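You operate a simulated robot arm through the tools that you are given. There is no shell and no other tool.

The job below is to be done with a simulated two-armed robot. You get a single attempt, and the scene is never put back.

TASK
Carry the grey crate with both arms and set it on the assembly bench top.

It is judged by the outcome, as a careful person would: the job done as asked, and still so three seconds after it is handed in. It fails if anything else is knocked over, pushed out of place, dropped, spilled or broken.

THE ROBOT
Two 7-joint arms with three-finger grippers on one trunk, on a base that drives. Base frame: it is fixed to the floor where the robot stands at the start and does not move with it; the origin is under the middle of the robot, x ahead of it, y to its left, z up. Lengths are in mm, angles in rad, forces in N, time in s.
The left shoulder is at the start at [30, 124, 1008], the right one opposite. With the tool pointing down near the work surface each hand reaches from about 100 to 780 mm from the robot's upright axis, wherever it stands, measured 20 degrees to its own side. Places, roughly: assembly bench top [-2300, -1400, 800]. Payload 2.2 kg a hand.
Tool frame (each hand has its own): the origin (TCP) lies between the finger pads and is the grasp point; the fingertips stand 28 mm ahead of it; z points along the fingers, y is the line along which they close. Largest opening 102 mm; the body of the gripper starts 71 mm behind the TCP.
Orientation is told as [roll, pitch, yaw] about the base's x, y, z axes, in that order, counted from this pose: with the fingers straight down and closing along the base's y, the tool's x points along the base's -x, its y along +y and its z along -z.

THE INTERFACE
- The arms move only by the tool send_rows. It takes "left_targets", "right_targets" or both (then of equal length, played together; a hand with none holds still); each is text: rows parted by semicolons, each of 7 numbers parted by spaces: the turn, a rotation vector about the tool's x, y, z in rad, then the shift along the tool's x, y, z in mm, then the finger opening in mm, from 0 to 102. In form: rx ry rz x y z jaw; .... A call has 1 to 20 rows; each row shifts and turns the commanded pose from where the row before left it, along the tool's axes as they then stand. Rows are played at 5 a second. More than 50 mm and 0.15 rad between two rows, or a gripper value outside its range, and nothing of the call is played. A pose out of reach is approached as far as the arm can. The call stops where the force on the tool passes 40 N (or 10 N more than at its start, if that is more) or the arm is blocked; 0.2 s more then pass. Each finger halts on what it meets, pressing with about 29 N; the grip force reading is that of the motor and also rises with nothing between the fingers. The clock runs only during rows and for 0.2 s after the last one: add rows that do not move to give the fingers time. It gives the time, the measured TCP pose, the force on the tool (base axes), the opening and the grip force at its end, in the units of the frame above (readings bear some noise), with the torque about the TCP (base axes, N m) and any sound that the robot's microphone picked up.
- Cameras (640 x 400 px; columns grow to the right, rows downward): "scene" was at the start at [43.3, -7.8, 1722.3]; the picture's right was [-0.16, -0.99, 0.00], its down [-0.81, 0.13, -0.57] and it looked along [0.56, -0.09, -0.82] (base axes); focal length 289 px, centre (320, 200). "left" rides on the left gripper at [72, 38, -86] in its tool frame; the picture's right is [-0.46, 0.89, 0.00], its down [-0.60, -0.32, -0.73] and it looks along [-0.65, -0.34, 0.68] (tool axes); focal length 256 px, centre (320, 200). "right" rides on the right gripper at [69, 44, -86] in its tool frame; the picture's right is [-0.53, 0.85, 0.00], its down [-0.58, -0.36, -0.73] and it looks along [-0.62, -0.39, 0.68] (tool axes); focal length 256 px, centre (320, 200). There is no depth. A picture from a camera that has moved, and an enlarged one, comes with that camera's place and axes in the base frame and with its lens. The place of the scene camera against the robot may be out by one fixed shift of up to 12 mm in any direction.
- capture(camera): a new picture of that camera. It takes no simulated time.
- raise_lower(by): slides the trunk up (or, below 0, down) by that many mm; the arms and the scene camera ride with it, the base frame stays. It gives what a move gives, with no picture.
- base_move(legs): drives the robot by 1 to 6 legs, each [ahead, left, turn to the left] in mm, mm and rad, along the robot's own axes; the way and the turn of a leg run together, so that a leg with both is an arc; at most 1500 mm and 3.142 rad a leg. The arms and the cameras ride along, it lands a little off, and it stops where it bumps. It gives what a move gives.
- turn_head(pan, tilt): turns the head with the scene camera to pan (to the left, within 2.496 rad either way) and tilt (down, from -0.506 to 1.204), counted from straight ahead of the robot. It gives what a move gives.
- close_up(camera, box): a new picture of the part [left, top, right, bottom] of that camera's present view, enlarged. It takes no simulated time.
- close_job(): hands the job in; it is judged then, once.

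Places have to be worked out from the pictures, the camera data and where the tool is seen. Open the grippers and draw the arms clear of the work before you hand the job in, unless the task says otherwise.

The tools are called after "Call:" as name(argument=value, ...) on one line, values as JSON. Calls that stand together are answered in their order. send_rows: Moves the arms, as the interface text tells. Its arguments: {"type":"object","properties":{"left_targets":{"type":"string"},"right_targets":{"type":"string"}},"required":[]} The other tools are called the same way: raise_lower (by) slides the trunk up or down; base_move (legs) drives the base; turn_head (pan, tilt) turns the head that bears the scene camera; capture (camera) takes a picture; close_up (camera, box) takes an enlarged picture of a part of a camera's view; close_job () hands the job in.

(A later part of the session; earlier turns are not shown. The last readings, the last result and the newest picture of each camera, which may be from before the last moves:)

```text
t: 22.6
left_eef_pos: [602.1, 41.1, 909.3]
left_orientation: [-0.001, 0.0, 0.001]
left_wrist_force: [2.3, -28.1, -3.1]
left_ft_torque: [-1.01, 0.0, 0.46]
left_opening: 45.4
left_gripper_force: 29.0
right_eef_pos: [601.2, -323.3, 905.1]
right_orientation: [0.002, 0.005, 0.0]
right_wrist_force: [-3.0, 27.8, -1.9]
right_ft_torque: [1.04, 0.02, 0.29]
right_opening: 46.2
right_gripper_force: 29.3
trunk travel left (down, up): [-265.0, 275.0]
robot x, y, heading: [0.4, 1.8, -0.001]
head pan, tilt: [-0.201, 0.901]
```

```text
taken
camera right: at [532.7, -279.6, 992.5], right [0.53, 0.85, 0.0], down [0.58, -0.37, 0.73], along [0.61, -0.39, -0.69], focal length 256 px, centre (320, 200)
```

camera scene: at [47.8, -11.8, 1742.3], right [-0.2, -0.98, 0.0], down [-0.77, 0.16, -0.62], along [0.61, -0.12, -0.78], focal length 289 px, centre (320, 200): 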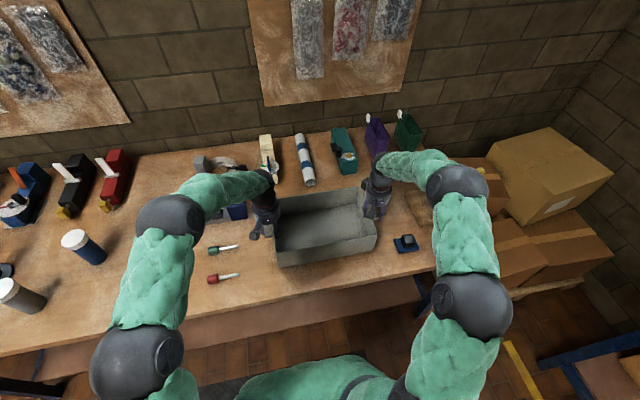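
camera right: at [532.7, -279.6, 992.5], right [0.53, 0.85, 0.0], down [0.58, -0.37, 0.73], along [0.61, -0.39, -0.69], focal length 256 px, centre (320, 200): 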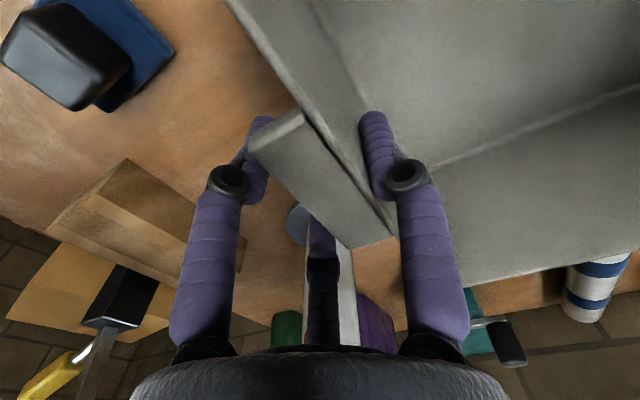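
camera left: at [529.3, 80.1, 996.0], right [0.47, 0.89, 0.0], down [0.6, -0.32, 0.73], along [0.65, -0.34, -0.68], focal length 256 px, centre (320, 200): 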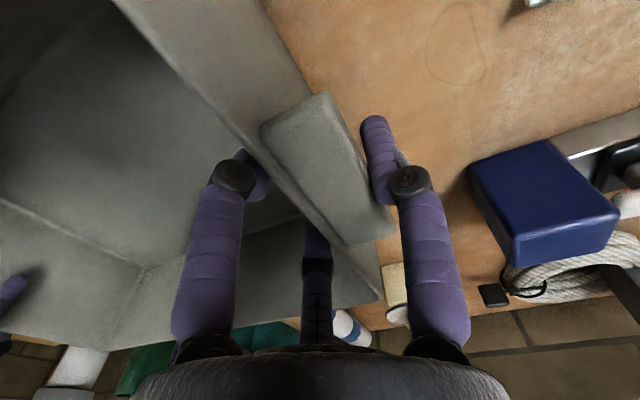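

The crate came up with the hands (same place in both hand views) and weighs little; the lateral force has drifted to ~28 N outward because the arms settle slowly. I'll ease each hand 1.4 mm inward and wait for it to settle.

Call:
send_rows(left_targets="0 0 0 0 -1.4 0 0; 0 0 0 0 0 0 0; 0 0 0 0 0 0 0; 0 0 0 0 0 0 0; 0 0 0 0 0 0 0; 0 0 0 0 0 0 0; 0 0 0 0 0 0 0; 0 0 0 0 0 0 0", right_targets="0 0 0 0 1.4 0 0; 0 0 0 0 0 0 0; 0 0 0 0 0 0 0; 0 0 0 0 0 0 0; 0 0 0 0 0 0 0; 0 0 0 0 0 0 0; 0 0 0 0 0 0 0; 0 0 0 0 0 0 0")

```text
t: 24.4
left_eef_pos: [601.9, 40.8, 908.8]
left_orientation: [0.0, -0.001, 0.001]
left_wrist_force: [5.4, -20.7, -2.5]
left_ft_torque: [-1.46, -0.57, 1.11]
left_opening: 45.4
left_gripper_force: 28.8
right_eef_pos: [603.7, -324.3, 908.2]
right_orientation: [0.003, 0.002, 0.0]
right_wrist_force: [-5.2, 20.5, -3.6]
right_ft_torque: [1.2, 0.56, 0.85]
right_opening: 45.8
right_gripper_force: 29.0
trunk travel left (down, up): [-265.0, 275.0]
robot x, y, heading: [1.0, 1.4, 0.002]
head pan, tilt: [-0.201, 0.901]
```

Down to ~20 N outward; I'll hold still a moment more to see whether it keeps settling.

Call:
send_rows(left_targets="0 0 0 0 0 0 0; 0 0 0 0 0 0 0; 0 0 0 0 0 0 0; 0 0 0 0 0 0 0; 0 0 0 0 0 0 0", right_targets="0 0 0 0 0 0 0; 0 0 0 0 0 0 0; 0 0 0 0 0 0 0; 0 0 0 0 0 0 0; 0 0 0 0 0 0 0")

```text
t: 25.6
left_eef_pos: [600.7, 40.9, 908.8]
left_orientation: [0.0, 0.0, -0.002]
left_wrist_force: [4.3, -20.3, -3.4]
left_ft_torque: [-1.45, -0.22, 1.09]
left_opening: 45.5
left_gripper_force: 29.1
right_eef_pos: [602.6, -324.7, 908.8]
right_orientation: [0.003, 0.001, -0.001]
right_wrist_force: [-6.7, 20.7, -3.9]
right_ft_torque: [1.26, 0.24, 0.83]
right_opening: 46.2
right_gripper_force: 28.7
trunk travel left (down, up): [-265.0, 275.0]
robot x, y, heading: [2.2, -0.0, 0.0]
head pan, tilt: [-0.201, 0.901]
```

Stable at ±20 N. Another 1 mm inward on each side, then hold.

Call:
send_rows(left_targets="0 0 0 0 -1 0 0; 0 0 0 0 0 0 0; 0 0 0 0 0 0 0; 0 0 0 0 0 0 0; 0 0 0 0 0 0 0; 0 0 0 0 0 0 0; 0 0 0 0 0 0 0; 0 0 0 0 0 0 0; 0 0 0 0 0 0 0; 0 0 0 0 0 0 0", right_targets="0 0 0 0 1 0 0; 0 0 0 0 0 0 0; 0 0 0 0 0 0 0; 0 0 0 0 0 0 0; 0 0 0 0 0 0 0; 0 0 0 0 0 0 0; 0 0 0 0 0 0 0; 0 0 0 0 0 0 0; 0 0 0 0 0 0 0; 0 0 0 0 0 0 0")

```text
t: 27.8
left_eef_pos: [600.6, 40.0, 908.2]
left_orientation: [-0.002, 0.002, -0.001]
left_wrist_force: [4.8, 6.3, -4.3]
left_ft_torque: [-1.09, -0.12, 0.73]
left_opening: 45.8
left_gripper_force: 29.5
right_eef_pos: [603.1, -324.6, 908.0]
right_orientation: [-0.001, 0.001, 0.001]
right_wrist_force: [-6.0, -6.5, -2.5]
right_ft_torque: [1.09, 0.14, 1.15]
right_opening: 46.0
right_gripper_force: 28.9
trunk travel left (down, up): [-265.0, 275.0]
robot x, y, heading: [-0.8, -0.0, 0.005]
head pan, tilt: [-0.201, 0.901]
```

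Lateral force is now only ~6 N. Lifting the crate further with the trunk (120 mm) and checking it stays level.

Call:
raise_lower(by=120)

Call:
capture(camera="scene")

Call:
capture(camera="left")

Call:
capture(camera="right")

```text
t: 29.3
left_eef_pos: [600.7, 40.0, 1027.8]
left_orientation: [0.0, 0.002, 0.0]
left_wrist_force: [3.9, 17.2, -3.9]
left_ft_torque: [-0.83, 0.04, 0.59]
left_opening: 45.7
left_gripper_force: 29.1
right_eef_pos: [602.0, -322.4, 1027.4]
right_orientation: [0.0, 0.001, 0.0]
right_wrist_force: [-4.7, -17.5, -1.8]
right_ft_torque: [1.07, -0.02, 1.13]
right_opening: 45.8
right_gripper_force: 29.0
trunk travel left (down, up): [-385.0, 155.0]
robot x, y, heading: [-1.9, 1.7, -0.002]
head pan, tilt: [-0.201, 0.901]
```

```text
taken
camera scene: at [47.8, -11.8, 1862.2], right [-0.2, -0.98, 0.0], down [-0.77, 0.16, -0.62], along [0.61, -0.12, -0.78], focal length 289 px, centre (320, 200)
```

scene: 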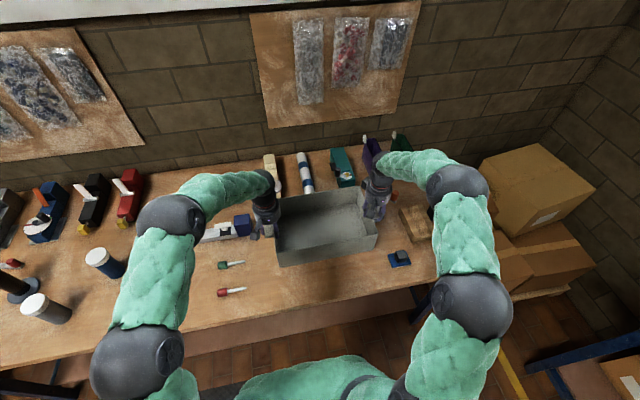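

```text
taken
camera left: at [529.2, 78.8, 1115.3], right [0.46, 0.89, 0.0], down [0.61, -0.32, 0.73], along [0.65, -0.34, -0.68], focal length 256 px, centre (320, 200)
```

left: 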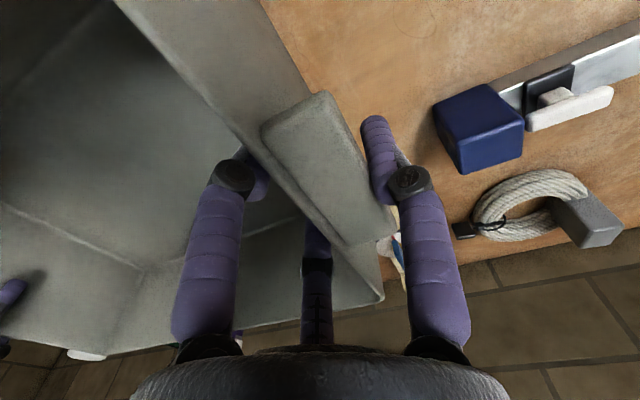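

```text
taken
camera right: at [533.4, -279.9, 1113.9], right [0.53, 0.85, 0.0], down [0.58, -0.36, 0.73], along [0.62, -0.39, -0.68], focal length 256 px, centre (320, 200)
```

right: 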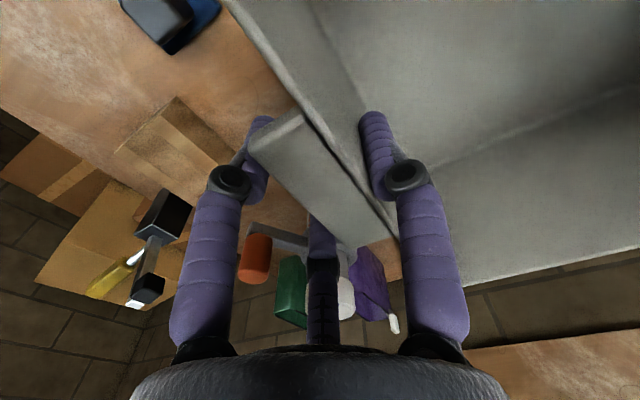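

The crate is level and unchanged relative to both hands. Its way back toward the robot is free, so I'll back the base off 400 mm first and check the hold.

Call:
base_move(legs=[[-400, 0, 0]])

Call:
capture(camera="scene")

Call:
capture(camera="left")

Call:
capture(camera="right")

```text
t: 31.8
left_eef_pos: [200.7, 42.2, 1029.7]
left_orientation: [0.001, 0.001, 0.004]
left_wrist_force: [4.1, 28.7, -4.5]
left_ft_torque: [-0.69, -0.01, 0.46]
left_opening: 45.6
left_gripper_force: 29.1
right_eef_pos: [202.6, -323.2, 1028.6]
right_orientation: [0.0, 0.001, 0.003]
right_wrist_force: [-4.0, -28.1, -1.9]
right_ft_torque: [0.99, -0.02, 1.09]
right_opening: 46.0
right_gripper_force: 28.4
trunk travel left (down, up): [-385.0, 155.0]
robot x, y, heading: [-400.4, 2.5, 0.002]
head pan, tilt: [-0.201, 0.901]
```

```text
taken
camera scene: at [-353.6, -12.1, 1862.4], right [-0.2, -0.98, 0.0], down [-0.77, 0.15, -0.62], along [0.61, -0.12, -0.78], focal length 289 px, centre (320, 200)
```

scene: 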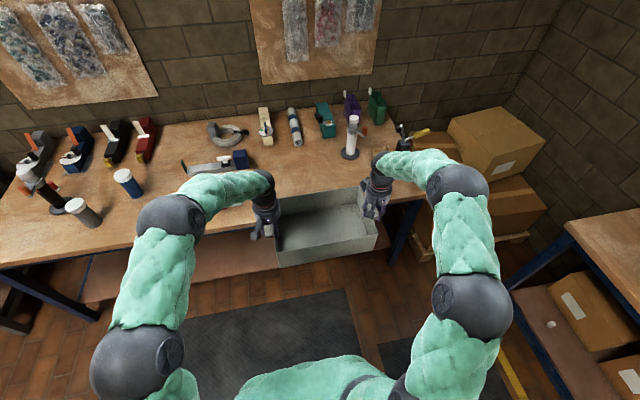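

```text
taken
camera left: at [128.3, 79.8, 1116.0], right [0.46, 0.89, 0.0], down [0.61, -0.32, 0.73], along [0.65, -0.34, -0.68], focal length 256 px, centre (320, 200)
```

left: 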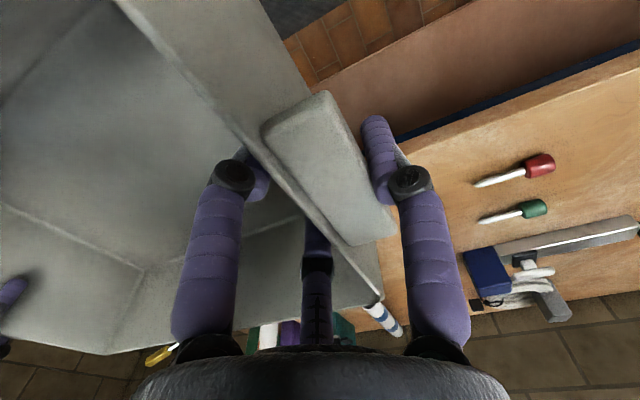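

```text
taken
camera right: at [133.4, -278.9, 1114.6], right [0.53, 0.85, 0.0], down [0.58, -0.36, 0.73], along [0.62, -0.39, -0.68], focal length 256 px, centre (320, 200)
```

right: 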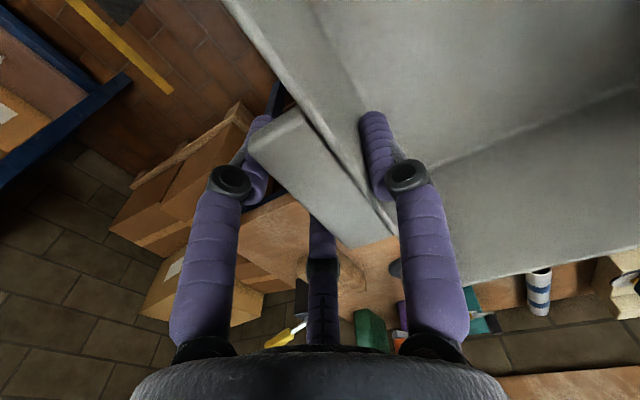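

The bench is left undisturbed. The squeeze crept back to ~28 N inward, so I'll ease each hand 0.6 mm outward and let it settle before the long drive.

Call:
send_rows(left_targets="0 0 0 0 0.6 0 0; 0 0 0 0 0 0 0; 0 0 0 0 0 0 0; 0 0 0 0 0 0 0; 0 0 0 0 0 0 0; 0 0 0 0 0 0 0; 0 0 0 0 0 0 0; 0 0 0 0 0 0 0; 0 0 0 0 0 0 0; 0 0 0 0 0 0 0; 0 0 0 0 0 0 0; 0 0 0 0 0 0 0; 0 0 0 0 0 0 0; 0 0 0 0 0 0 0; 0 0 0 0 0 0 0; 0 0 0 0 0 0 0", right_targets="0 0 0 0 -0.6 0 0; 0 0 0 0 0 0 0; 0 0 0 0 0 0 0; 0 0 0 0 0 0 0; 0 0 0 0 0 0 0; 0 0 0 0 0 0 0; 0 0 0 0 0 0 0; 0 0 0 0 0 0 0; 0 0 0 0 0 0 0; 0 0 0 0 0 0 0; 0 0 0 0 0 0 0; 0 0 0 0 0 0 0; 0 0 0 0 0 0 0; 0 0 0 0 0 0 0; 0 0 0 0 0 0 0; 0 0 0 0 0 0 0")

```text
t: 35.2
left_eef_pos: [201.3, 41.4, 1028.6]
left_orientation: [0.0, 0.001, 0.003]
left_wrist_force: [2.6, -17.0, -3.3]
left_ft_torque: [-1.46, -0.21, 0.68]
left_opening: 45.7
left_gripper_force: 28.9
right_eef_pos: [203.0, -321.9, 1028.2]
right_orientation: [0.001, 0.002, 0.002]
right_wrist_force: [-3.1, 17.3, -3.3]
right_ft_torque: [1.26, 0.2, 0.55]
right_opening: 45.9
right_gripper_force: 29.1
trunk travel left (down, up): [-385.0, 155.0]
robot x, y, heading: [-403.3, -0.4, 0.009]
head pan, tilt: [-0.201, 0.901]
```

It's now ~17 N the other way; the balance point lies between, so I'll go 0.3 mm back inward per hand and let it settle while watching.

Call:
send_rows(left_targets="0 0 0 0 -0.3 0 0; 0 0 0 0 0 0 0; 0 0 0 0 0 0 0; 0 0 0 0 0 0 0; 0 0 0 0 0 0 0; 0 0 0 0 0 0 0; 0 0 0 0 0 0 0; 0 0 0 0 0 0 0; 0 0 0 0 0 0 0; 0 0 0 0 0 0 0; 0 0 0 0 0 0 0; 0 0 0 0 0 0 0; 0 0 0 0 0 0 0; 0 0 0 0 0 0 0; 0 0 0 0 0 0 0; 0 0 0 0 0 0 0", right_targets="0 0 0 0 0.3 0 0; 0 0 0 0 0 0 0; 0 0 0 0 0 0 0; 0 0 0 0 0 0 0; 0 0 0 0 0 0 0; 0 0 0 0 0 0 0; 0 0 0 0 0 0 0; 0 0 0 0 0 0 0; 0 0 0 0 0 0 0; 0 0 0 0 0 0 0; 0 0 0 0 0 0 0; 0 0 0 0 0 0 0; 0 0 0 0 0 0 0; 0 0 0 0 0 0 0; 0 0 0 0 0 0 0; 0 0 0 0 0 0 0")

```text
t: 38.6
left_eef_pos: [201.4, 41.3, 1028.5]
left_orientation: [-0.001, 0.0, 0.004]
left_wrist_force: [4.0, -11.9, -3.2]
left_ft_torque: [-1.32, 0.0, 0.56]
left_opening: 45.5
left_gripper_force: 28.8
right_eef_pos: [203.3, -321.4, 1028.6]
right_orientation: [0.0, 0.0, 0.004]
right_wrist_force: [-3.5, 11.3, -3.6]
right_ft_torque: [1.25, 0.0, 0.6]
right_opening: 46.2
right_gripper_force: 28.9
trunk travel left (down, up): [-385.0, 155.0]
robot x, y, heading: [-401.3, 1.7, 0.003]
head pan, tilt: [-0.201, 0.901]
```

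Grip is steady with ~12 N lateral. The floor behind was seen clear, so I back up 950 mm and then look at the destination bench from closer.

Call:
base_move(legs=[[-950, 0, 0]])

Call:
capture(camera="left")

Call:
turn_head(pan=-2.2, tilt=0.6)

Call:
capture(camera="scene")

```text
t: 43.6
left_eef_pos: [-766.2, 38.4, 1029.0]
left_orientation: [0.0, 0.001, -0.003]
left_wrist_force: [2.3, -8.6, -2.7]
left_ft_torque: [-1.27, 0.01, 0.5]
left_opening: 45.6
left_gripper_force: 29.0
right_eef_pos: [-769.3, -326.0, 1029.0]
right_orientation: [-0.001, -0.001, -0.003]
right_wrist_force: [-3.7, 8.0, -3.1]
right_ft_torque: [1.22, 0.05, 0.56]
right_opening: 45.9
right_gripper_force: 28.6
trunk travel left (down, up): [-385.0, 155.0]
robot x, y, heading: [-1368.2, 0.2, -0.007]
head pan, tilt: [-0.201, 0.901]
```

```text
taken
camera left: at [-838.6, 77.2, 1116.0], right [0.47, 0.88, 0.0], down [0.6, -0.32, 0.73], along [0.65, -0.34, -0.68], focal length 256 px, centre (320, 200)
```

left: 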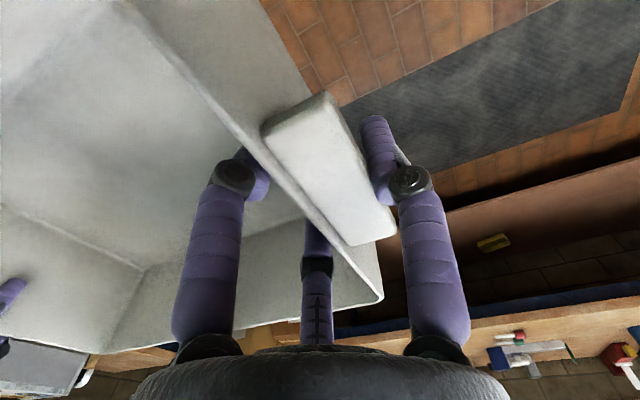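

```text
t: 45.5
left_eef_pos: [-766.4, 38.2, 1029.7]
left_orientation: [0.002, 0.0, -0.004]
left_wrist_force: [2.3, 2.1, -2.5]
left_ft_torque: [-1.1, -0.09, 0.31]
left_opening: 45.5
left_gripper_force: 28.8
right_eef_pos: [-768.4, -325.0, 1028.5]
right_orientation: [0.0, 0.001, -0.004]
right_wrist_force: [-1.8, -1.3, -2.5]
right_ft_torque: [1.14, 0.09, 0.43]
right_opening: 45.9
right_gripper_force: 28.7
trunk travel left (down, up): [-385.0, 155.0]
robot x, y, heading: [-1365.9, -0.2, -0.003]
head pan, tilt: [-2.201, 0.6]
```

```text
taken
camera scene: at [-1447.0, -67.5, 1887.2], right [-0.81, 0.59, 0.0], down [0.33, 0.46, -0.83], along [-0.49, -0.66, -0.56], focal length 289 px, centre (320, 200)
```

scene: 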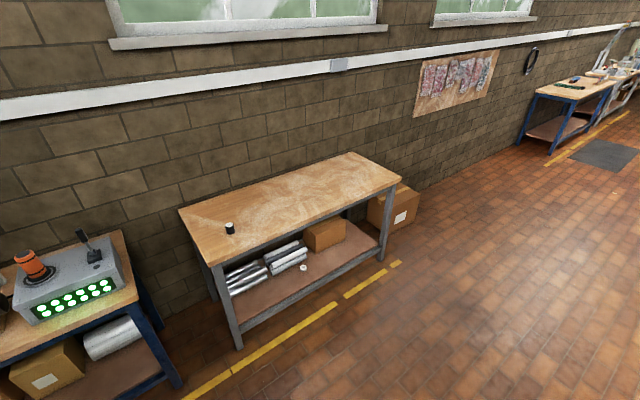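

The forces are now nearly zero and the hold is unchanged. The bench top spans x≈-3020…-1610, y≈-1800…-1195, with the small black object at about (-1780, -1380). I'll back another 840 mm, then turn right to face the bench.

Call:
base_move(legs=[[-840, 0, 0]])

Call:
base_move(legs=[[0, 0, -0.783], [0, 0, -0.783]])

Call:
turn_head(pan=0.0, tilt=0.8)

Call:
capture(camera="scene")

Call:
capture(camera="left")

Call:
capture(camera="right")

```text
t: 50.0
left_eef_pos: [-1599.3, 38.5, 1029.5]
left_orientation: [-0.001, -0.001, -0.016]
left_wrist_force: [1.7, 1.2, -2.7]
left_ft_torque: [-1.09, 0.03, 0.38]
left_opening: 45.6
left_gripper_force: 28.6
right_eef_pos: [-1604.1, -325.0, 1028.7]
right_orientation: [0.0, 0.001, -0.018]
right_wrist_force: [-2.5, -0.6, -3.3]
right_ft_torque: [1.16, -0.03, 0.52]
right_opening: 45.9
right_gripper_force: 29.8
trunk travel left (down, up): [-385.0, 155.0]
robot x, y, heading: [-2201.8, 9.1, -0.024]
head pan, tilt: [-2.201, 0.6]
```

```text
t: 54.4
left_eef_pos: [-2152.0, -591.5, 1028.5]
left_orientation: [0.0, 0.0, -1.557]
left_wrist_force: [2.1, -2.3, -2.7]
left_ft_torque: [-0.14, 1.07, 0.4]
left_opening: 45.4
left_gripper_force: 29.6
right_eef_pos: [-2516.3, -596.2, 1027.4]
right_orientation: [0.001, 0.0, -1.555]
right_wrist_force: [-1.4, 2.2, -2.1]
right_ft_torque: [0.16, -1.13, 0.55]
right_opening: 45.9
right_gripper_force: 29.3
trunk travel left (down, up): [-385.0, 155.0]
robot x, y, heading: [-2201.6, 9.4, -1.556]
head pan, tilt: [-2.201, 0.6]
```

```text
t: 56.5
left_eef_pos: [-2152.7, -591.8, 1029.7]
left_orientation: [0.0, 0.0, -1.557]
left_wrist_force: [1.4, -1.4, -3.6]
left_ft_torque: [-0.11, 1.09, 0.3]
left_opening: 45.5
left_gripper_force: 28.7
right_eef_pos: [-2514.6, -597.5, 1028.9]
right_orientation: [0.001, 0.002, -1.557]
right_wrist_force: [-1.8, 2.0, -2.0]
right_ft_torque: [0.11, -1.13, 0.33]
right_opening: 46.2
right_gripper_force: 28.9
trunk travel left (down, up): [-385.0, 155.0]
robot x, y, heading: [-2204.8, 11.2, -1.558]
head pan, tilt: [0.0, 0.799]
```

```text
taken
camera scene: at [-2197.5, -39.0, 1870.3], right [-1.0, -0.01, 0.0], down [-0.01, 0.72, -0.7], along [0.01, -0.7, -0.72], focal length 289 px, centre (320, 200)
```

scene: 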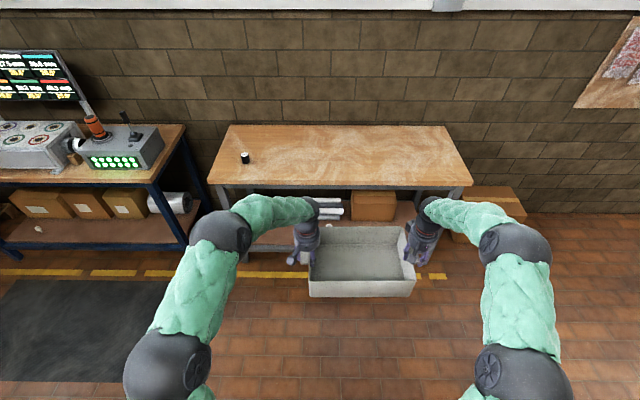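

```text
taken
camera left: at [-2114.7, -518.3, 1115.8], right [0.89, -0.45, 0.0], down [-0.31, -0.61, 0.73], along [-0.33, -0.65, -0.68], focal length 256 px, centre (320, 200)
```

left: 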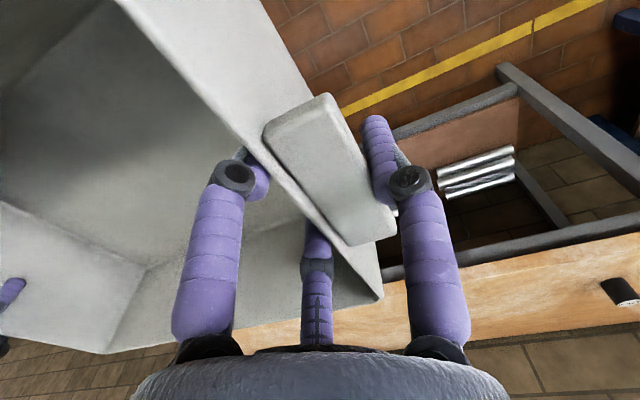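

```text
taken
camera right: at [-2473.3, -527.9, 1114.1], right [0.85, -0.52, 0.0], down [-0.36, -0.58, 0.73], along [-0.38, -0.62, -0.68], focal length 256 px, centre (320, 200)
```

right: 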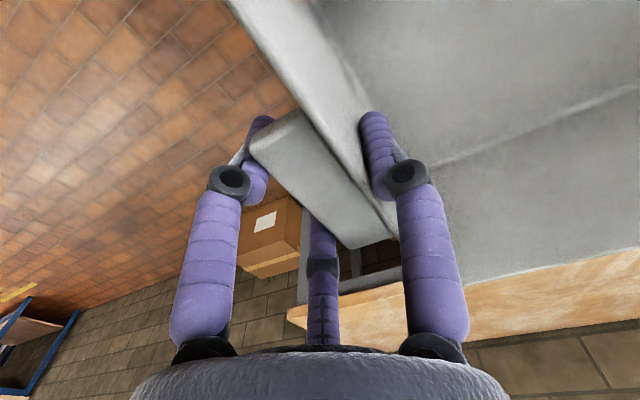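

I'm now square to the assembly bench (front edge y≈-1200); the crate centre is at about (-2328, -594) with crate bottom well above the bench height. I'll drive 560 mm ahead and re-check before the last stretch.

Call:
base_move(legs=[[560, 0, -0.01]])

Call:
capture(camera="scene")

Call:
capture(camera="left")

Call:
capture(camera="right")

```text
t: 59.7
left_eef_pos: [-2153.9, -1157.7, 1027.7]
left_orientation: [-0.001, 0.001, -1.567]
left_wrist_force: [1.9, -1.7, -2.9]
left_ft_torque: [0.01, 1.06, 0.37]
left_opening: 45.7
left_gripper_force: 29.1
right_eef_pos: [-2517.8, -1159.4, 1027.5]
right_orientation: [0.0, 0.001, -1.568]
right_wrist_force: [-2.5, 2.1, -2.8]
right_ft_torque: [0.08, -1.13, 0.39]
right_opening: 46.1
right_gripper_force: 29.2
trunk travel left (down, up): [-385.0, 155.0]
robot x, y, heading: [-2196.2, -555.2, -1.57]
head pan, tilt: [0.0, 0.799]
```

```text
taken
camera scene: at [-2193.6, -604.5, 1870.2], right [-1.0, 0.0, 0.0], down [0.0, 0.72, -0.7], along [0.0, -0.7, -0.72], focal length 289 px, centre (320, 200)
```

scene: 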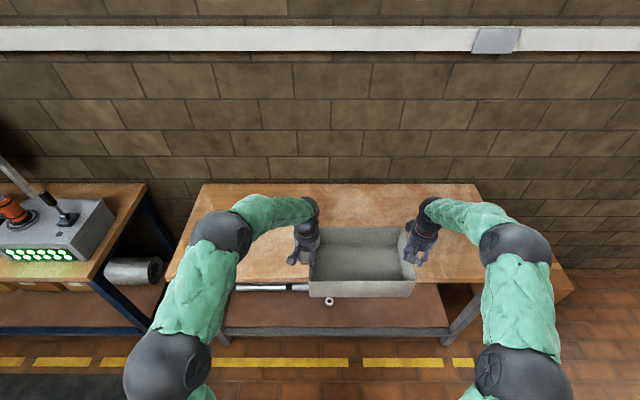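

```text
taken
camera left: at [-2115.9, -1084.3, 1115.6], right [0.89, -0.46, 0.0], down [-0.32, -0.61, 0.73], along [-0.34, -0.65, -0.68], focal length 256 px, centre (320, 200)
```

left: 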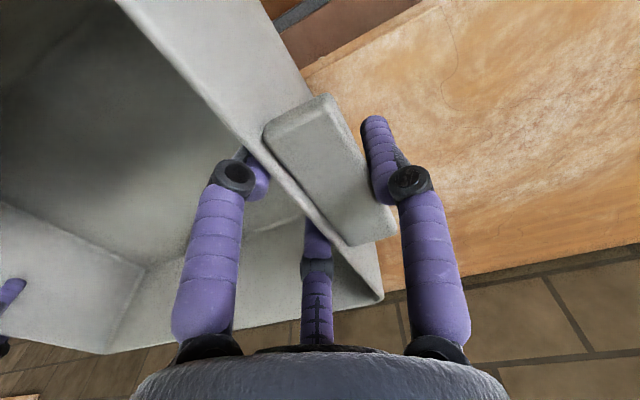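

```text
taken
camera right: at [-2474.6, -1090.3, 1113.9], right [0.85, -0.53, 0.0], down [-0.36, -0.58, 0.73], along [-0.39, -0.62, -0.68], focal length 256 px, centre (320, 200)
```

right: 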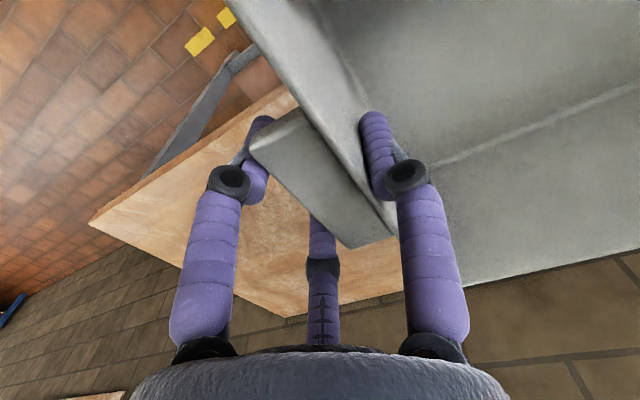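

The crate is over the bench's front edge at safe height with the grip unchanged. I'll advance 205 mm more so its near side lies ~80 mm inside the edge.

Call:
base_move(legs=[[205, 0, 0]])

Call:
capture(camera="scene")

Call:
capture(camera="left")

Call:
capture(camera="right")

```text
t: 61.4
left_eef_pos: [-2151.7, -1360.8, 1028.3]
left_orientation: [0.0, 0.001, -1.566]
left_wrist_force: [1.9, -2.5, -4.6]
left_ft_torque: [0.05, 1.08, 0.23]
left_opening: 45.6
left_gripper_force: 29.0
right_eef_pos: [-2515.2, -1364.6, 1026.7]
right_orientation: [-0.001, 0.0, -1.567]
right_wrist_force: [-2.3, 2.6, -3.2]
right_ft_torque: [0.07, -1.14, 0.27]
right_opening: 45.9
right_gripper_force: 28.5
trunk travel left (down, up): [-385.0, 155.0]
robot x, y, heading: [-2194.4, -756.9, -1.567]
head pan, tilt: [0.0, 0.799]
```

```text
taken
camera scene: at [-2192.7, -808.9, 1870.2], right [-1.0, 0.0, 0.0], down [0.0, 0.72, -0.7], along [0.0, -0.7, -0.72], focal length 289 px, centre (320, 200)
```

scene: 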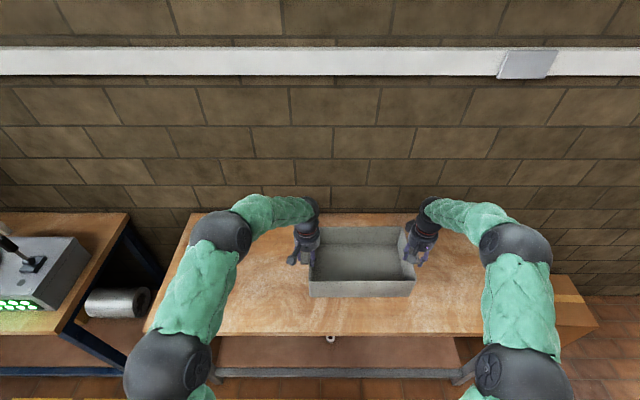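

```text
taken
camera left: at [-2114.3, -1288.4, 1115.5], right [0.89, -0.46, 0.0], down [-0.31, -0.61, 0.73], along [-0.34, -0.65, -0.68], focal length 256 px, centre (320, 200)
```

left: 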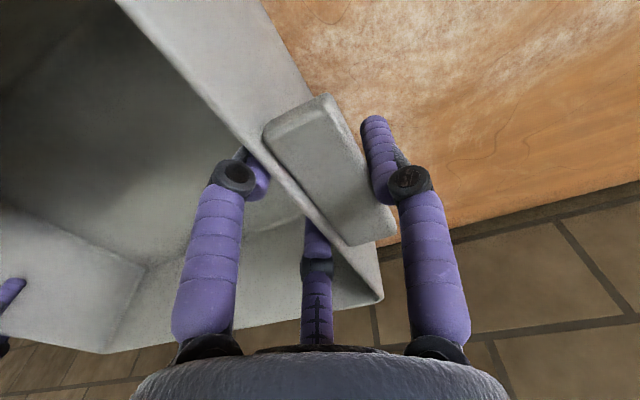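

```text
taken
camera right: at [-2472.9, -1294.8, 1113.7], right [0.85, -0.53, 0.0], down [-0.36, -0.58, 0.73], along [-0.39, -0.62, -0.68], focal length 256 px, centre (320, 200)
```

right: 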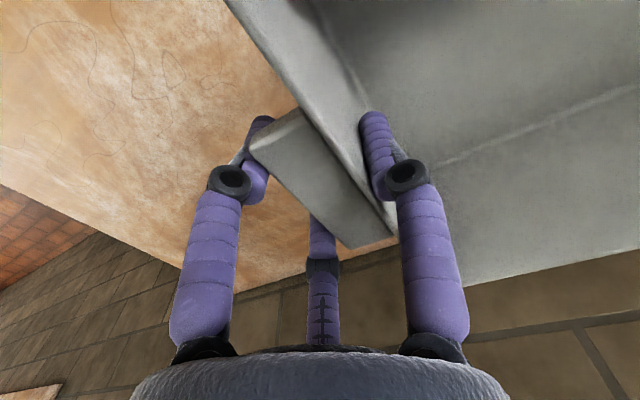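

The crate is centred at about (-2328, -1362), fully over a clear part of the bench. I'll lower it 100 mm with the trunk, keeping a safety gap, then check.

Call:
raise_lower(by=-100)

Call:
capture(camera="scene")

Call:
capture(camera="left")

Call:
capture(camera="right")

```text
t: 62.6
left_eef_pos: [-2153.7, -1367.2, 941.6]
left_orientation: [-0.008, -0.023, -1.563]
left_wrist_force: [-2.5, -2.5, 12.9]
left_ft_torque: [0.96, 0.54, -0.23]
left_opening: 46.0
left_gripper_force: 29.0
right_eef_pos: [-2516.2, -1367.3, 940.2]
right_orientation: [-0.004, -0.02, -1.57]
right_wrist_force: [1.4, -0.1, 17.9]
right_ft_torque: [1.05, -1.29, 0.48]
right_opening: 46.3
right_gripper_force: 29.4
trunk travel left (down, up): [-285.0, 255.0]
robot x, y, heading: [-2197.6, -760.4, -1.561]
head pan, tilt: [0.0, 0.799]
stopped: the force on the tool passed its limit at 46 N (the readings are from after the stop); the commanded pose is now the measured one
```

```text
taken
camera scene: at [-2191.9, -804.4, 1770.9], right [-1.0, 0.0, 0.0], down [0.0, 0.72, -0.7], along [0.0, -0.7, -0.72], focal length 289 px, centre (320, 200)
```

scene: 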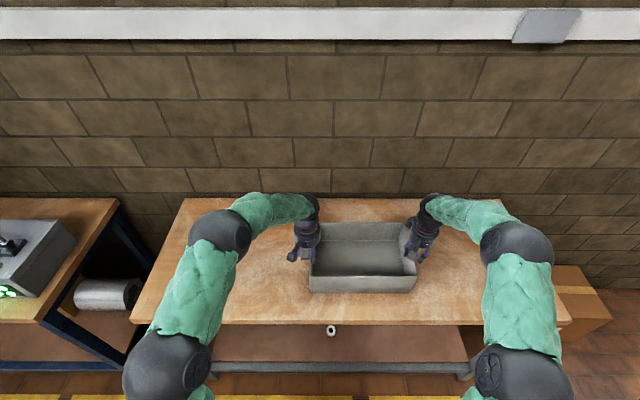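

```text
taken
camera left: at [-2115.0, -1292.2, 1026.1], right [0.89, -0.46, 0.01], down [-0.31, -0.59, 0.75], along [-0.34, -0.67, -0.66], focal length 256 px, centre (320, 200)
```

left: 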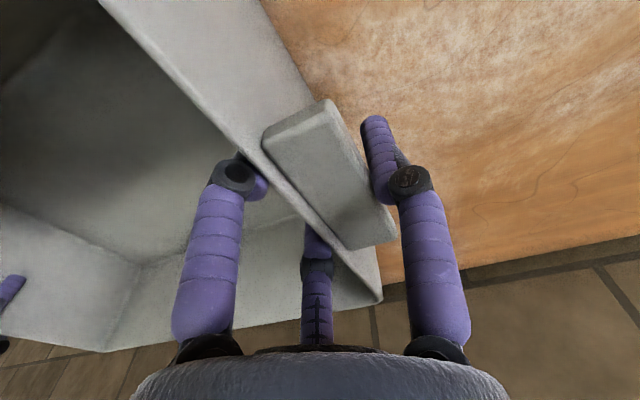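

```text
taken
camera right: at [-2473.7, -1298.1, 1024.7], right [0.85, -0.53, 0.01], down [-0.36, -0.56, 0.74], along [-0.39, -0.63, -0.67], focal length 256 px, centre (320, 200)
```

right: 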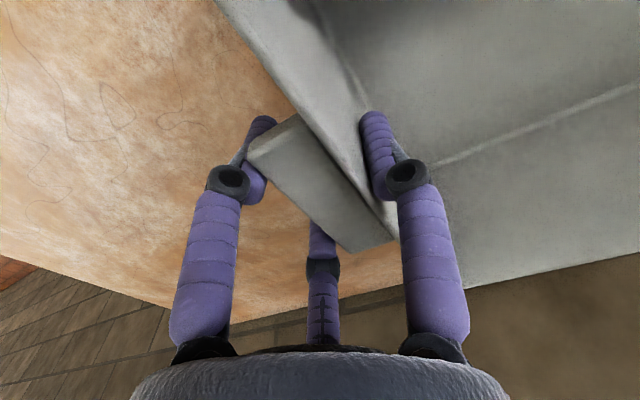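

The descent stopped early with upward force on both hands at TCP z≈941, so the crate seems to have met the bench, whose top must be ~46 mm higher than the first table. I'll look closely at the crate's underside line to confirm that before doing anything else.

Call:
close_up(camera="scene", box=[270, 190, 460, 310])

Call:
close_up(camera="left", box=[240, 0, 480, 150])

Call:
close_up(camera="right", box=[200, 0, 440, 150])

```text
3.33 times, centred on (365, 250) of scene
camera zoom: at [-2191.9, -804.4, 1770.9], right [-1.0, 0.0, 0.0], down [0.0, 0.72, -0.7], along [0.0, -0.7, -0.72], focal length 964 px, centre (170, 33)
```

zoom: 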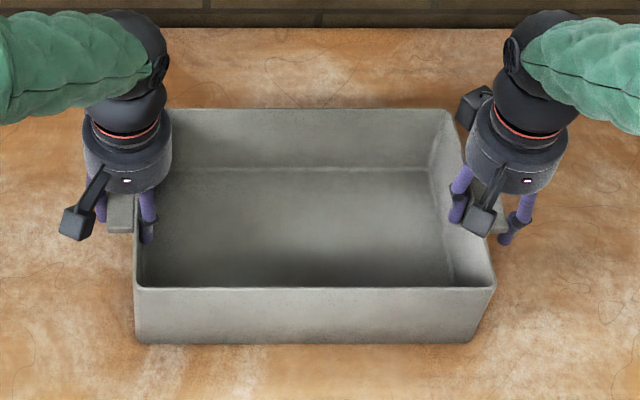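

```text
2.67 times, centred on (360, 75) of left
camera zoom: at [-2115.0, -1292.2, 1026.1], right [0.89, -0.46, 0.01], down [-0.31, -0.59, 0.75], along [-0.34, -0.67, -0.66], focal length 683 px, centre (213, 533)
```

zoom: 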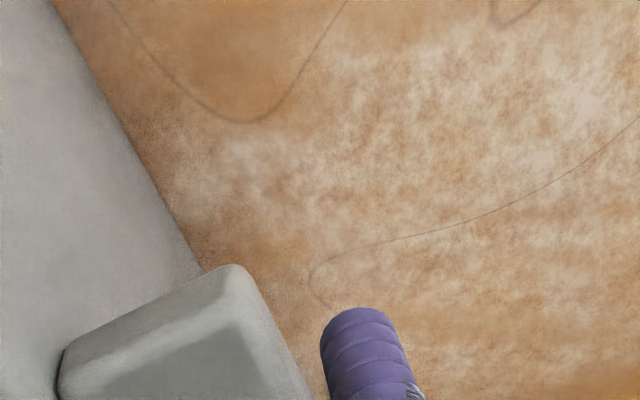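

```text
2.67 times, centred on (320, 75) of right
camera zoom: at [-2473.7, -1298.1, 1024.7], right [0.85, -0.53, 0.01], down [-0.36, -0.56, 0.74], along [-0.39, -0.63, -0.67], focal length 683 px, centre (320, 533)
```

zoom: 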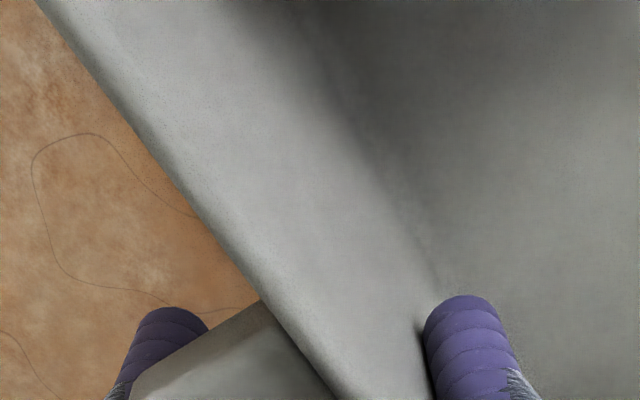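

The contact shadow shows the crate is on the bench, but the over-travel flexed the arms and pitched the hands ~0.022 rad nose-up. I'll level both hands again about their y axes, holding the grip, and read the forces.

Call:
send_rows(left_targets="-0.004 0.011 0 0 0 0 0; -0.004 0.011 0 0 0 0 0; 0 0 0 0 0 0 0; 0 0 0 0 0 0 0; 0 0 0 0 0 0 0; 0 0 0 0 0 0 0", right_targets="-0.002 0.01 0 0 0 0 0; -0.002 0.01 0 0 0 0 0; 0 0 0 0 0 0 0; 0 0 0 0 0 0 0; 0 0 0 0 0 0 0; 0 0 0 0 0 0 0")

Call:
close_up(camera="scene", box=[270, 190, 460, 310])

```text
t: 64.0
left_eef_pos: [-2152.4, -1366.7, 941.3]
left_orientation: [0.002, -0.004, -1.565]
left_wrist_force: [-12.5, -11.8, 27.8]
left_ft_torque: [-0.34, 1.01, -0.35]
left_opening: 45.8
left_gripper_force: 29.2
right_eef_pos: [-2517.2, -1368.6, 939.5]
right_orientation: [0.001, -0.004, -1.566]
right_wrist_force: [4.8, -11.7, 32.3]
right_ft_torque: [0.18, -1.46, 0.51]
right_opening: 46.6
right_gripper_force: 29.0
trunk travel left (down, up): [-285.0, 255.0]
robot x, y, heading: [-2195.0, -760.2, -1.565]
head pan, tilt: [0.0, 0.799]
```

```text
3.33 times, centred on (365, 250) of scene
camera zoom: at [-2192.2, -804.2, 1771.1], right [-1.0, 0.0, 0.0], down [0.0, 0.72, -0.7], along [0.0, -0.7, -0.72], focal length 964 px, centre (170, 33)
```

zoom: 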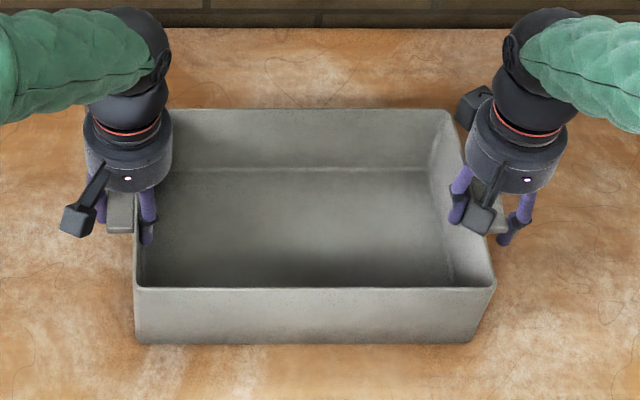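

The crate is level on the bench now but the hands press it down with ~30 N each. I'll ease both hands up 2 mm to take the push off.

Call:
send_rows(left_targets="0 0 0 0 0 -1 0; 0 0 0 0 0 -1 0; 0 0 0 0 0 0 0; 0 0 0 0 0 0 0; 0 0 0 0 0 0 0; 0 0 0 0 0 0 0", right_targets="0 0 0 0 0 -1 0; 0 0 0 0 0 -1 0; 0 0 0 0 0 0 0; 0 0 0 0 0 0 0; 0 0 0 0 0 0 0; 0 0 0 0 0 0 0")

```text
t: 65.4
left_eef_pos: [-2152.2, -1365.6, 940.9]
left_orientation: [0.005, 0.005, -1.563]
left_wrist_force: [-5.5, -10.1, 16.9]
left_ft_torque: [-0.62, 1.18, -0.01]
left_opening: 45.7
left_gripper_force: 29.3
right_eef_pos: [-2515.8, -1368.1, 937.9]
right_orientation: [0.001, 0.005, -1.566]
right_wrist_force: [-0.2, -5.7, 24.0]
right_ft_torque: [0.12, -1.22, 0.55]
right_opening: 46.6
right_gripper_force: 28.9
trunk travel left (down, up): [-285.0, 255.0]
robot x, y, heading: [-2196.7, -757.8, -1.571]
head pan, tilt: [0.0, 0.799]
```

Still 17–24 N pressing; another 2 mm up with a longer settle.

Call:
send_rows(left_targets="0 0 0 0 0 -1 0; 0 0 0 0 0 -0.5 0; 0 0 0 0 0 0 0; 0 0 0 0 0 0 0; 0 0 0 0 0 0 0; 0 0 0 0 0 0 0; 0 0 0 0 0 0 0; 0 0 0 0 0 0 0; 0 0 0 0 0 0 0", right_targets="0 0 0 0 0 -1 0; 0 0 0 0 0 -1 0; 0 0 0 0 0 0 0; 0 0 0 0 0 0 0; 0 0 0 0 0 0 0; 0 0 0 0 0 0 0; 0 0 0 0 0 0 0; 0 0 0 0 0 0 0; 0 0 0 0 0 0 0")

Call:
close_up(camera="scene", box=[270, 190, 460, 310])

Call:
capture(camera="left")

Call:
capture(camera="right")

```text
t: 67.4
left_eef_pos: [-2152.5, -1365.9, 940.6]
left_orientation: [0.005, 0.008, -1.564]
left_wrist_force: [11.2, 0.2, 5.6]
left_ft_torque: [0.59, 1.09, -0.12]
left_opening: 45.5
left_gripper_force: 28.8
right_eef_pos: [-2516.6, -1366.8, 939.5]
right_orientation: [0.002, 0.006, -1.569]
right_wrist_force: [-9.7, 2.2, -3.2]
right_ft_torque: [0.48, -0.96, 0.84]
right_opening: 46.5
right_gripper_force: 28.7
trunk travel left (down, up): [-285.0, 255.0]
robot x, y, heading: [-2195.0, -758.0, -1.566]
head pan, tilt: [0.0, 0.799]
```

```text
3.33 times, centred on (365, 250) of scene
camera zoom: at [-2192.6, -806.3, 1770.7], right [-1.0, 0.0, 0.0], down [0.0, 0.72, -0.7], along [0.0, -0.7, -0.72], focal length 964 px, centre (170, 33)
```

zoom: 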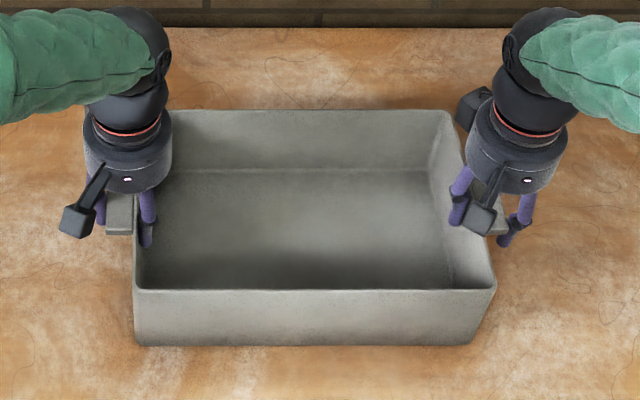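

```text
taken
camera left: at [-2115.7, -1293.0, 1028.1], right [0.89, -0.46, 0.0], down [-0.32, -0.61, 0.73], along [-0.33, -0.65, -0.69], focal length 256 px, centre (320, 200)
```

left: 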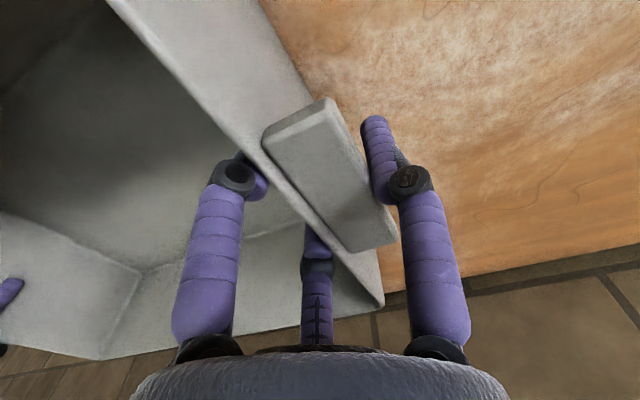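

```text
taken
camera right: at [-2473.8, -1298.8, 1025.4], right [0.85, -0.53, 0.0], down [-0.36, -0.58, 0.73], along [-0.39, -0.61, -0.69], focal length 256 px, centre (320, 200)
```

right: 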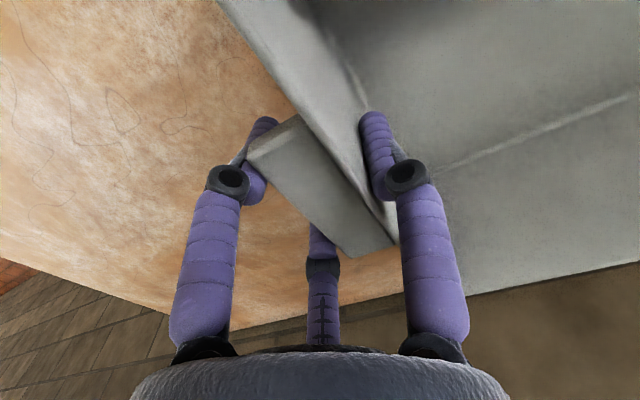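

Vertical forces are now close to zero and the crate sits flat on the bench. I'll open both grippers together, gradually.

Call:
send_rows(left_targets="0 0 0 0 0 0 48; 0 0 0 0 0 0 54; 0 0 0 0 0 0 62; 0 0 0 0 0 0 75; 0 0 0 0 0 0 90; 0 0 0 0 0 0 102; 0 0 0 0 0 0 102; 0 0 0 0 0 0 102; 0 0 0 0 0 0 102", right_targets="0 0 0 0 0 0 48; 0 0 0 0 0 0 54; 0 0 0 0 0 0 62; 0 0 0 0 0 0 75; 0 0 0 0 0 0 90; 0 0 0 0 0 0 102; 0 0 0 0 0 0 102; 0 0 0 0 0 0 102; 0 0 0 0 0 0 102")

Call:
capture(camera="left")

Call:
capture(camera="right")

Call:
close_up(camera="scene", box=[270, 190, 460, 310])

```text
t: 69.4
left_eef_pos: [-2154.3, -1367.0, 940.7]
left_orientation: [0.005, 0.004, -1.565]
left_wrist_force: [-0.4, 0.7, 0.1]
left_ft_torque: [0.02, 0.02, 0.0]
left_opening: 102.1
left_gripper_force: 0.1
right_eef_pos: [-2516.5, -1368.1, 941.3]
right_orientation: [0.004, 0.006, -1.567]
right_wrist_force: [0.4, -0.4, -0.6]
right_ft_torque: [-0.01, -0.01, 0.01]
right_opening: 102.0
right_gripper_force: 0.0
trunk travel left (down, up): [-285.0, 255.0]
robot x, y, heading: [-2194.0, -765.8, -1.561]
head pan, tilt: [0.0, 0.799]
```

```text
taken
camera left: at [-2116.0, -1293.7, 1028.3], right [0.89, -0.46, 0.0], down [-0.32, -0.61, 0.73], along [-0.33, -0.65, -0.69], focal length 256 px, centre (320, 200)
```

left: 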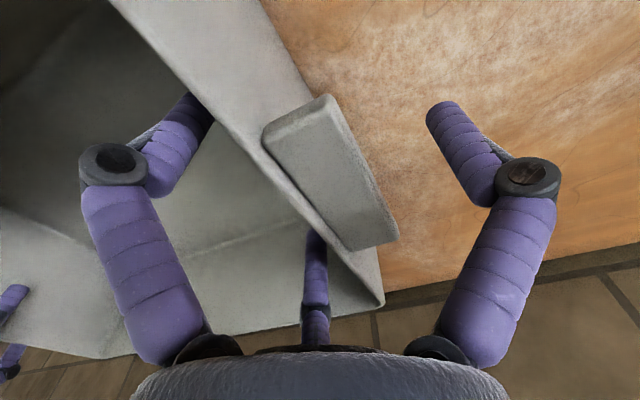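

```text
taken
camera right: at [-2473.7, -1299.7, 1026.0], right [0.85, -0.53, 0.0], down [-0.36, -0.58, 0.73], along [-0.39, -0.62, -0.69], focal length 256 px, centre (320, 200)
```

right: 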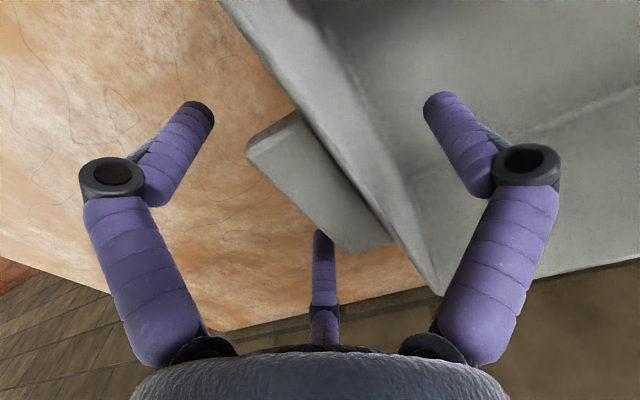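

```text
3.33 times, centred on (365, 250) of scene
camera zoom: at [-2192.6, -806.7, 1770.8], right [-1.0, 0.0, 0.0], down [0.0, 0.72, -0.7], along [0.0, -0.7, -0.72], focal length 964 px, centre (170, 33)
```

zoom: 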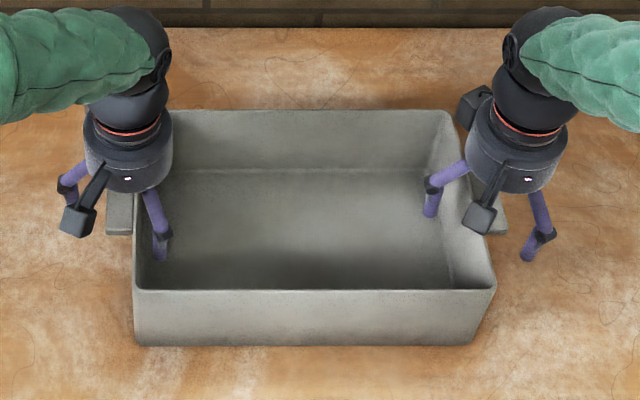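

Both hands are open and force-free; the crate stayed put and no finger touches it. I'll raise the trunk 150 mm to draw the hands straight up and clear.

Call:
raise_lower(by=150)

Call:
capture(camera="scene")

Call:
capture(camera="left")

Call:
capture(camera="right")

```text
t: 71.2
left_eef_pos: [-2154.0, -1366.3, 1090.9]
left_orientation: [0.003, 0.005, -1.564]
left_wrist_force: [-0.1, 0.5, -1.2]
left_ft_torque: [0.0, 0.03, 0.01]
left_opening: 102.0
left_gripper_force: 0.0
right_eef_pos: [-2516.2, -1369.2, 1089.9]
right_orientation: [0.002, 0.005, -1.567]
right_wrist_force: [-0.1, -0.4, -0.3]
right_ft_torque: [-0.02, 0.0, 0.01]
right_opening: 102.3
right_gripper_force: 0.1
trunk travel left (down, up): [-435.0, 105.0]
robot x, y, heading: [-2196.6, -756.7, -1.568]
head pan, tilt: [0.0, 0.799]
```

```text
taken
camera scene: at [-2192.7, -807.0, 1920.6], right [-1.0, 0.0, 0.0], down [0.0, 0.72, -0.7], along [0.0, -0.7, -0.72], focal length 289 px, centre (320, 200)
```

scene: 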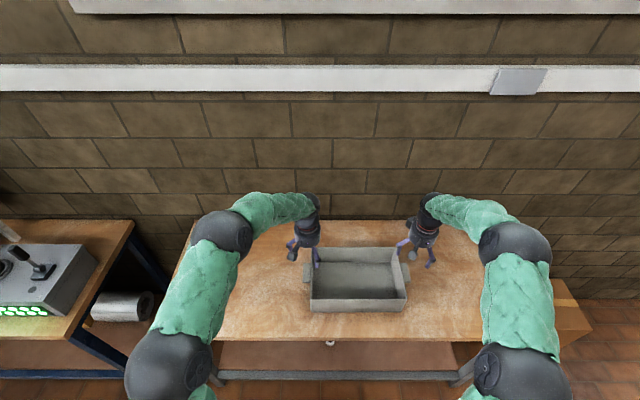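

```text
taken
camera left: at [-2116.0, -1293.8, 1177.9], right [0.89, -0.46, 0.0], down [-0.32, -0.61, 0.73], along [-0.33, -0.65, -0.69], focal length 256 px, centre (320, 200)
```

left: 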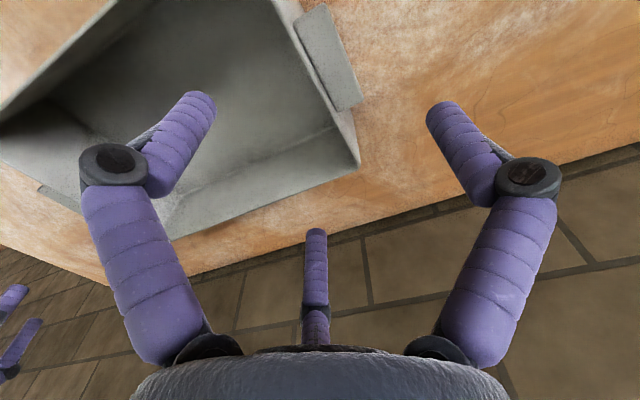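

```text
taken
camera right: at [-2473.7, -1299.8, 1175.6], right [0.85, -0.53, 0.0], down [-0.36, -0.58, 0.73], along [-0.39, -0.62, -0.69], focal length 256 px, centre (320, 200)
```

right: 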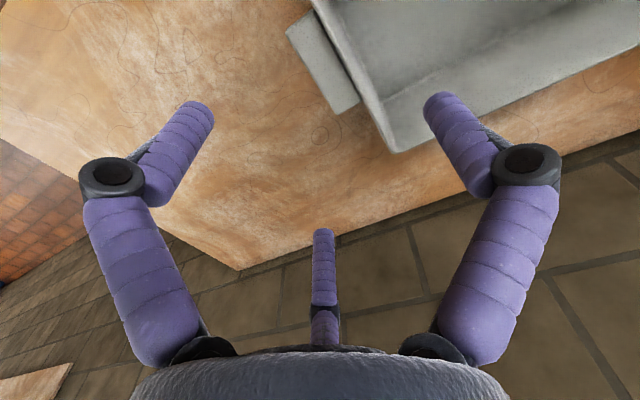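

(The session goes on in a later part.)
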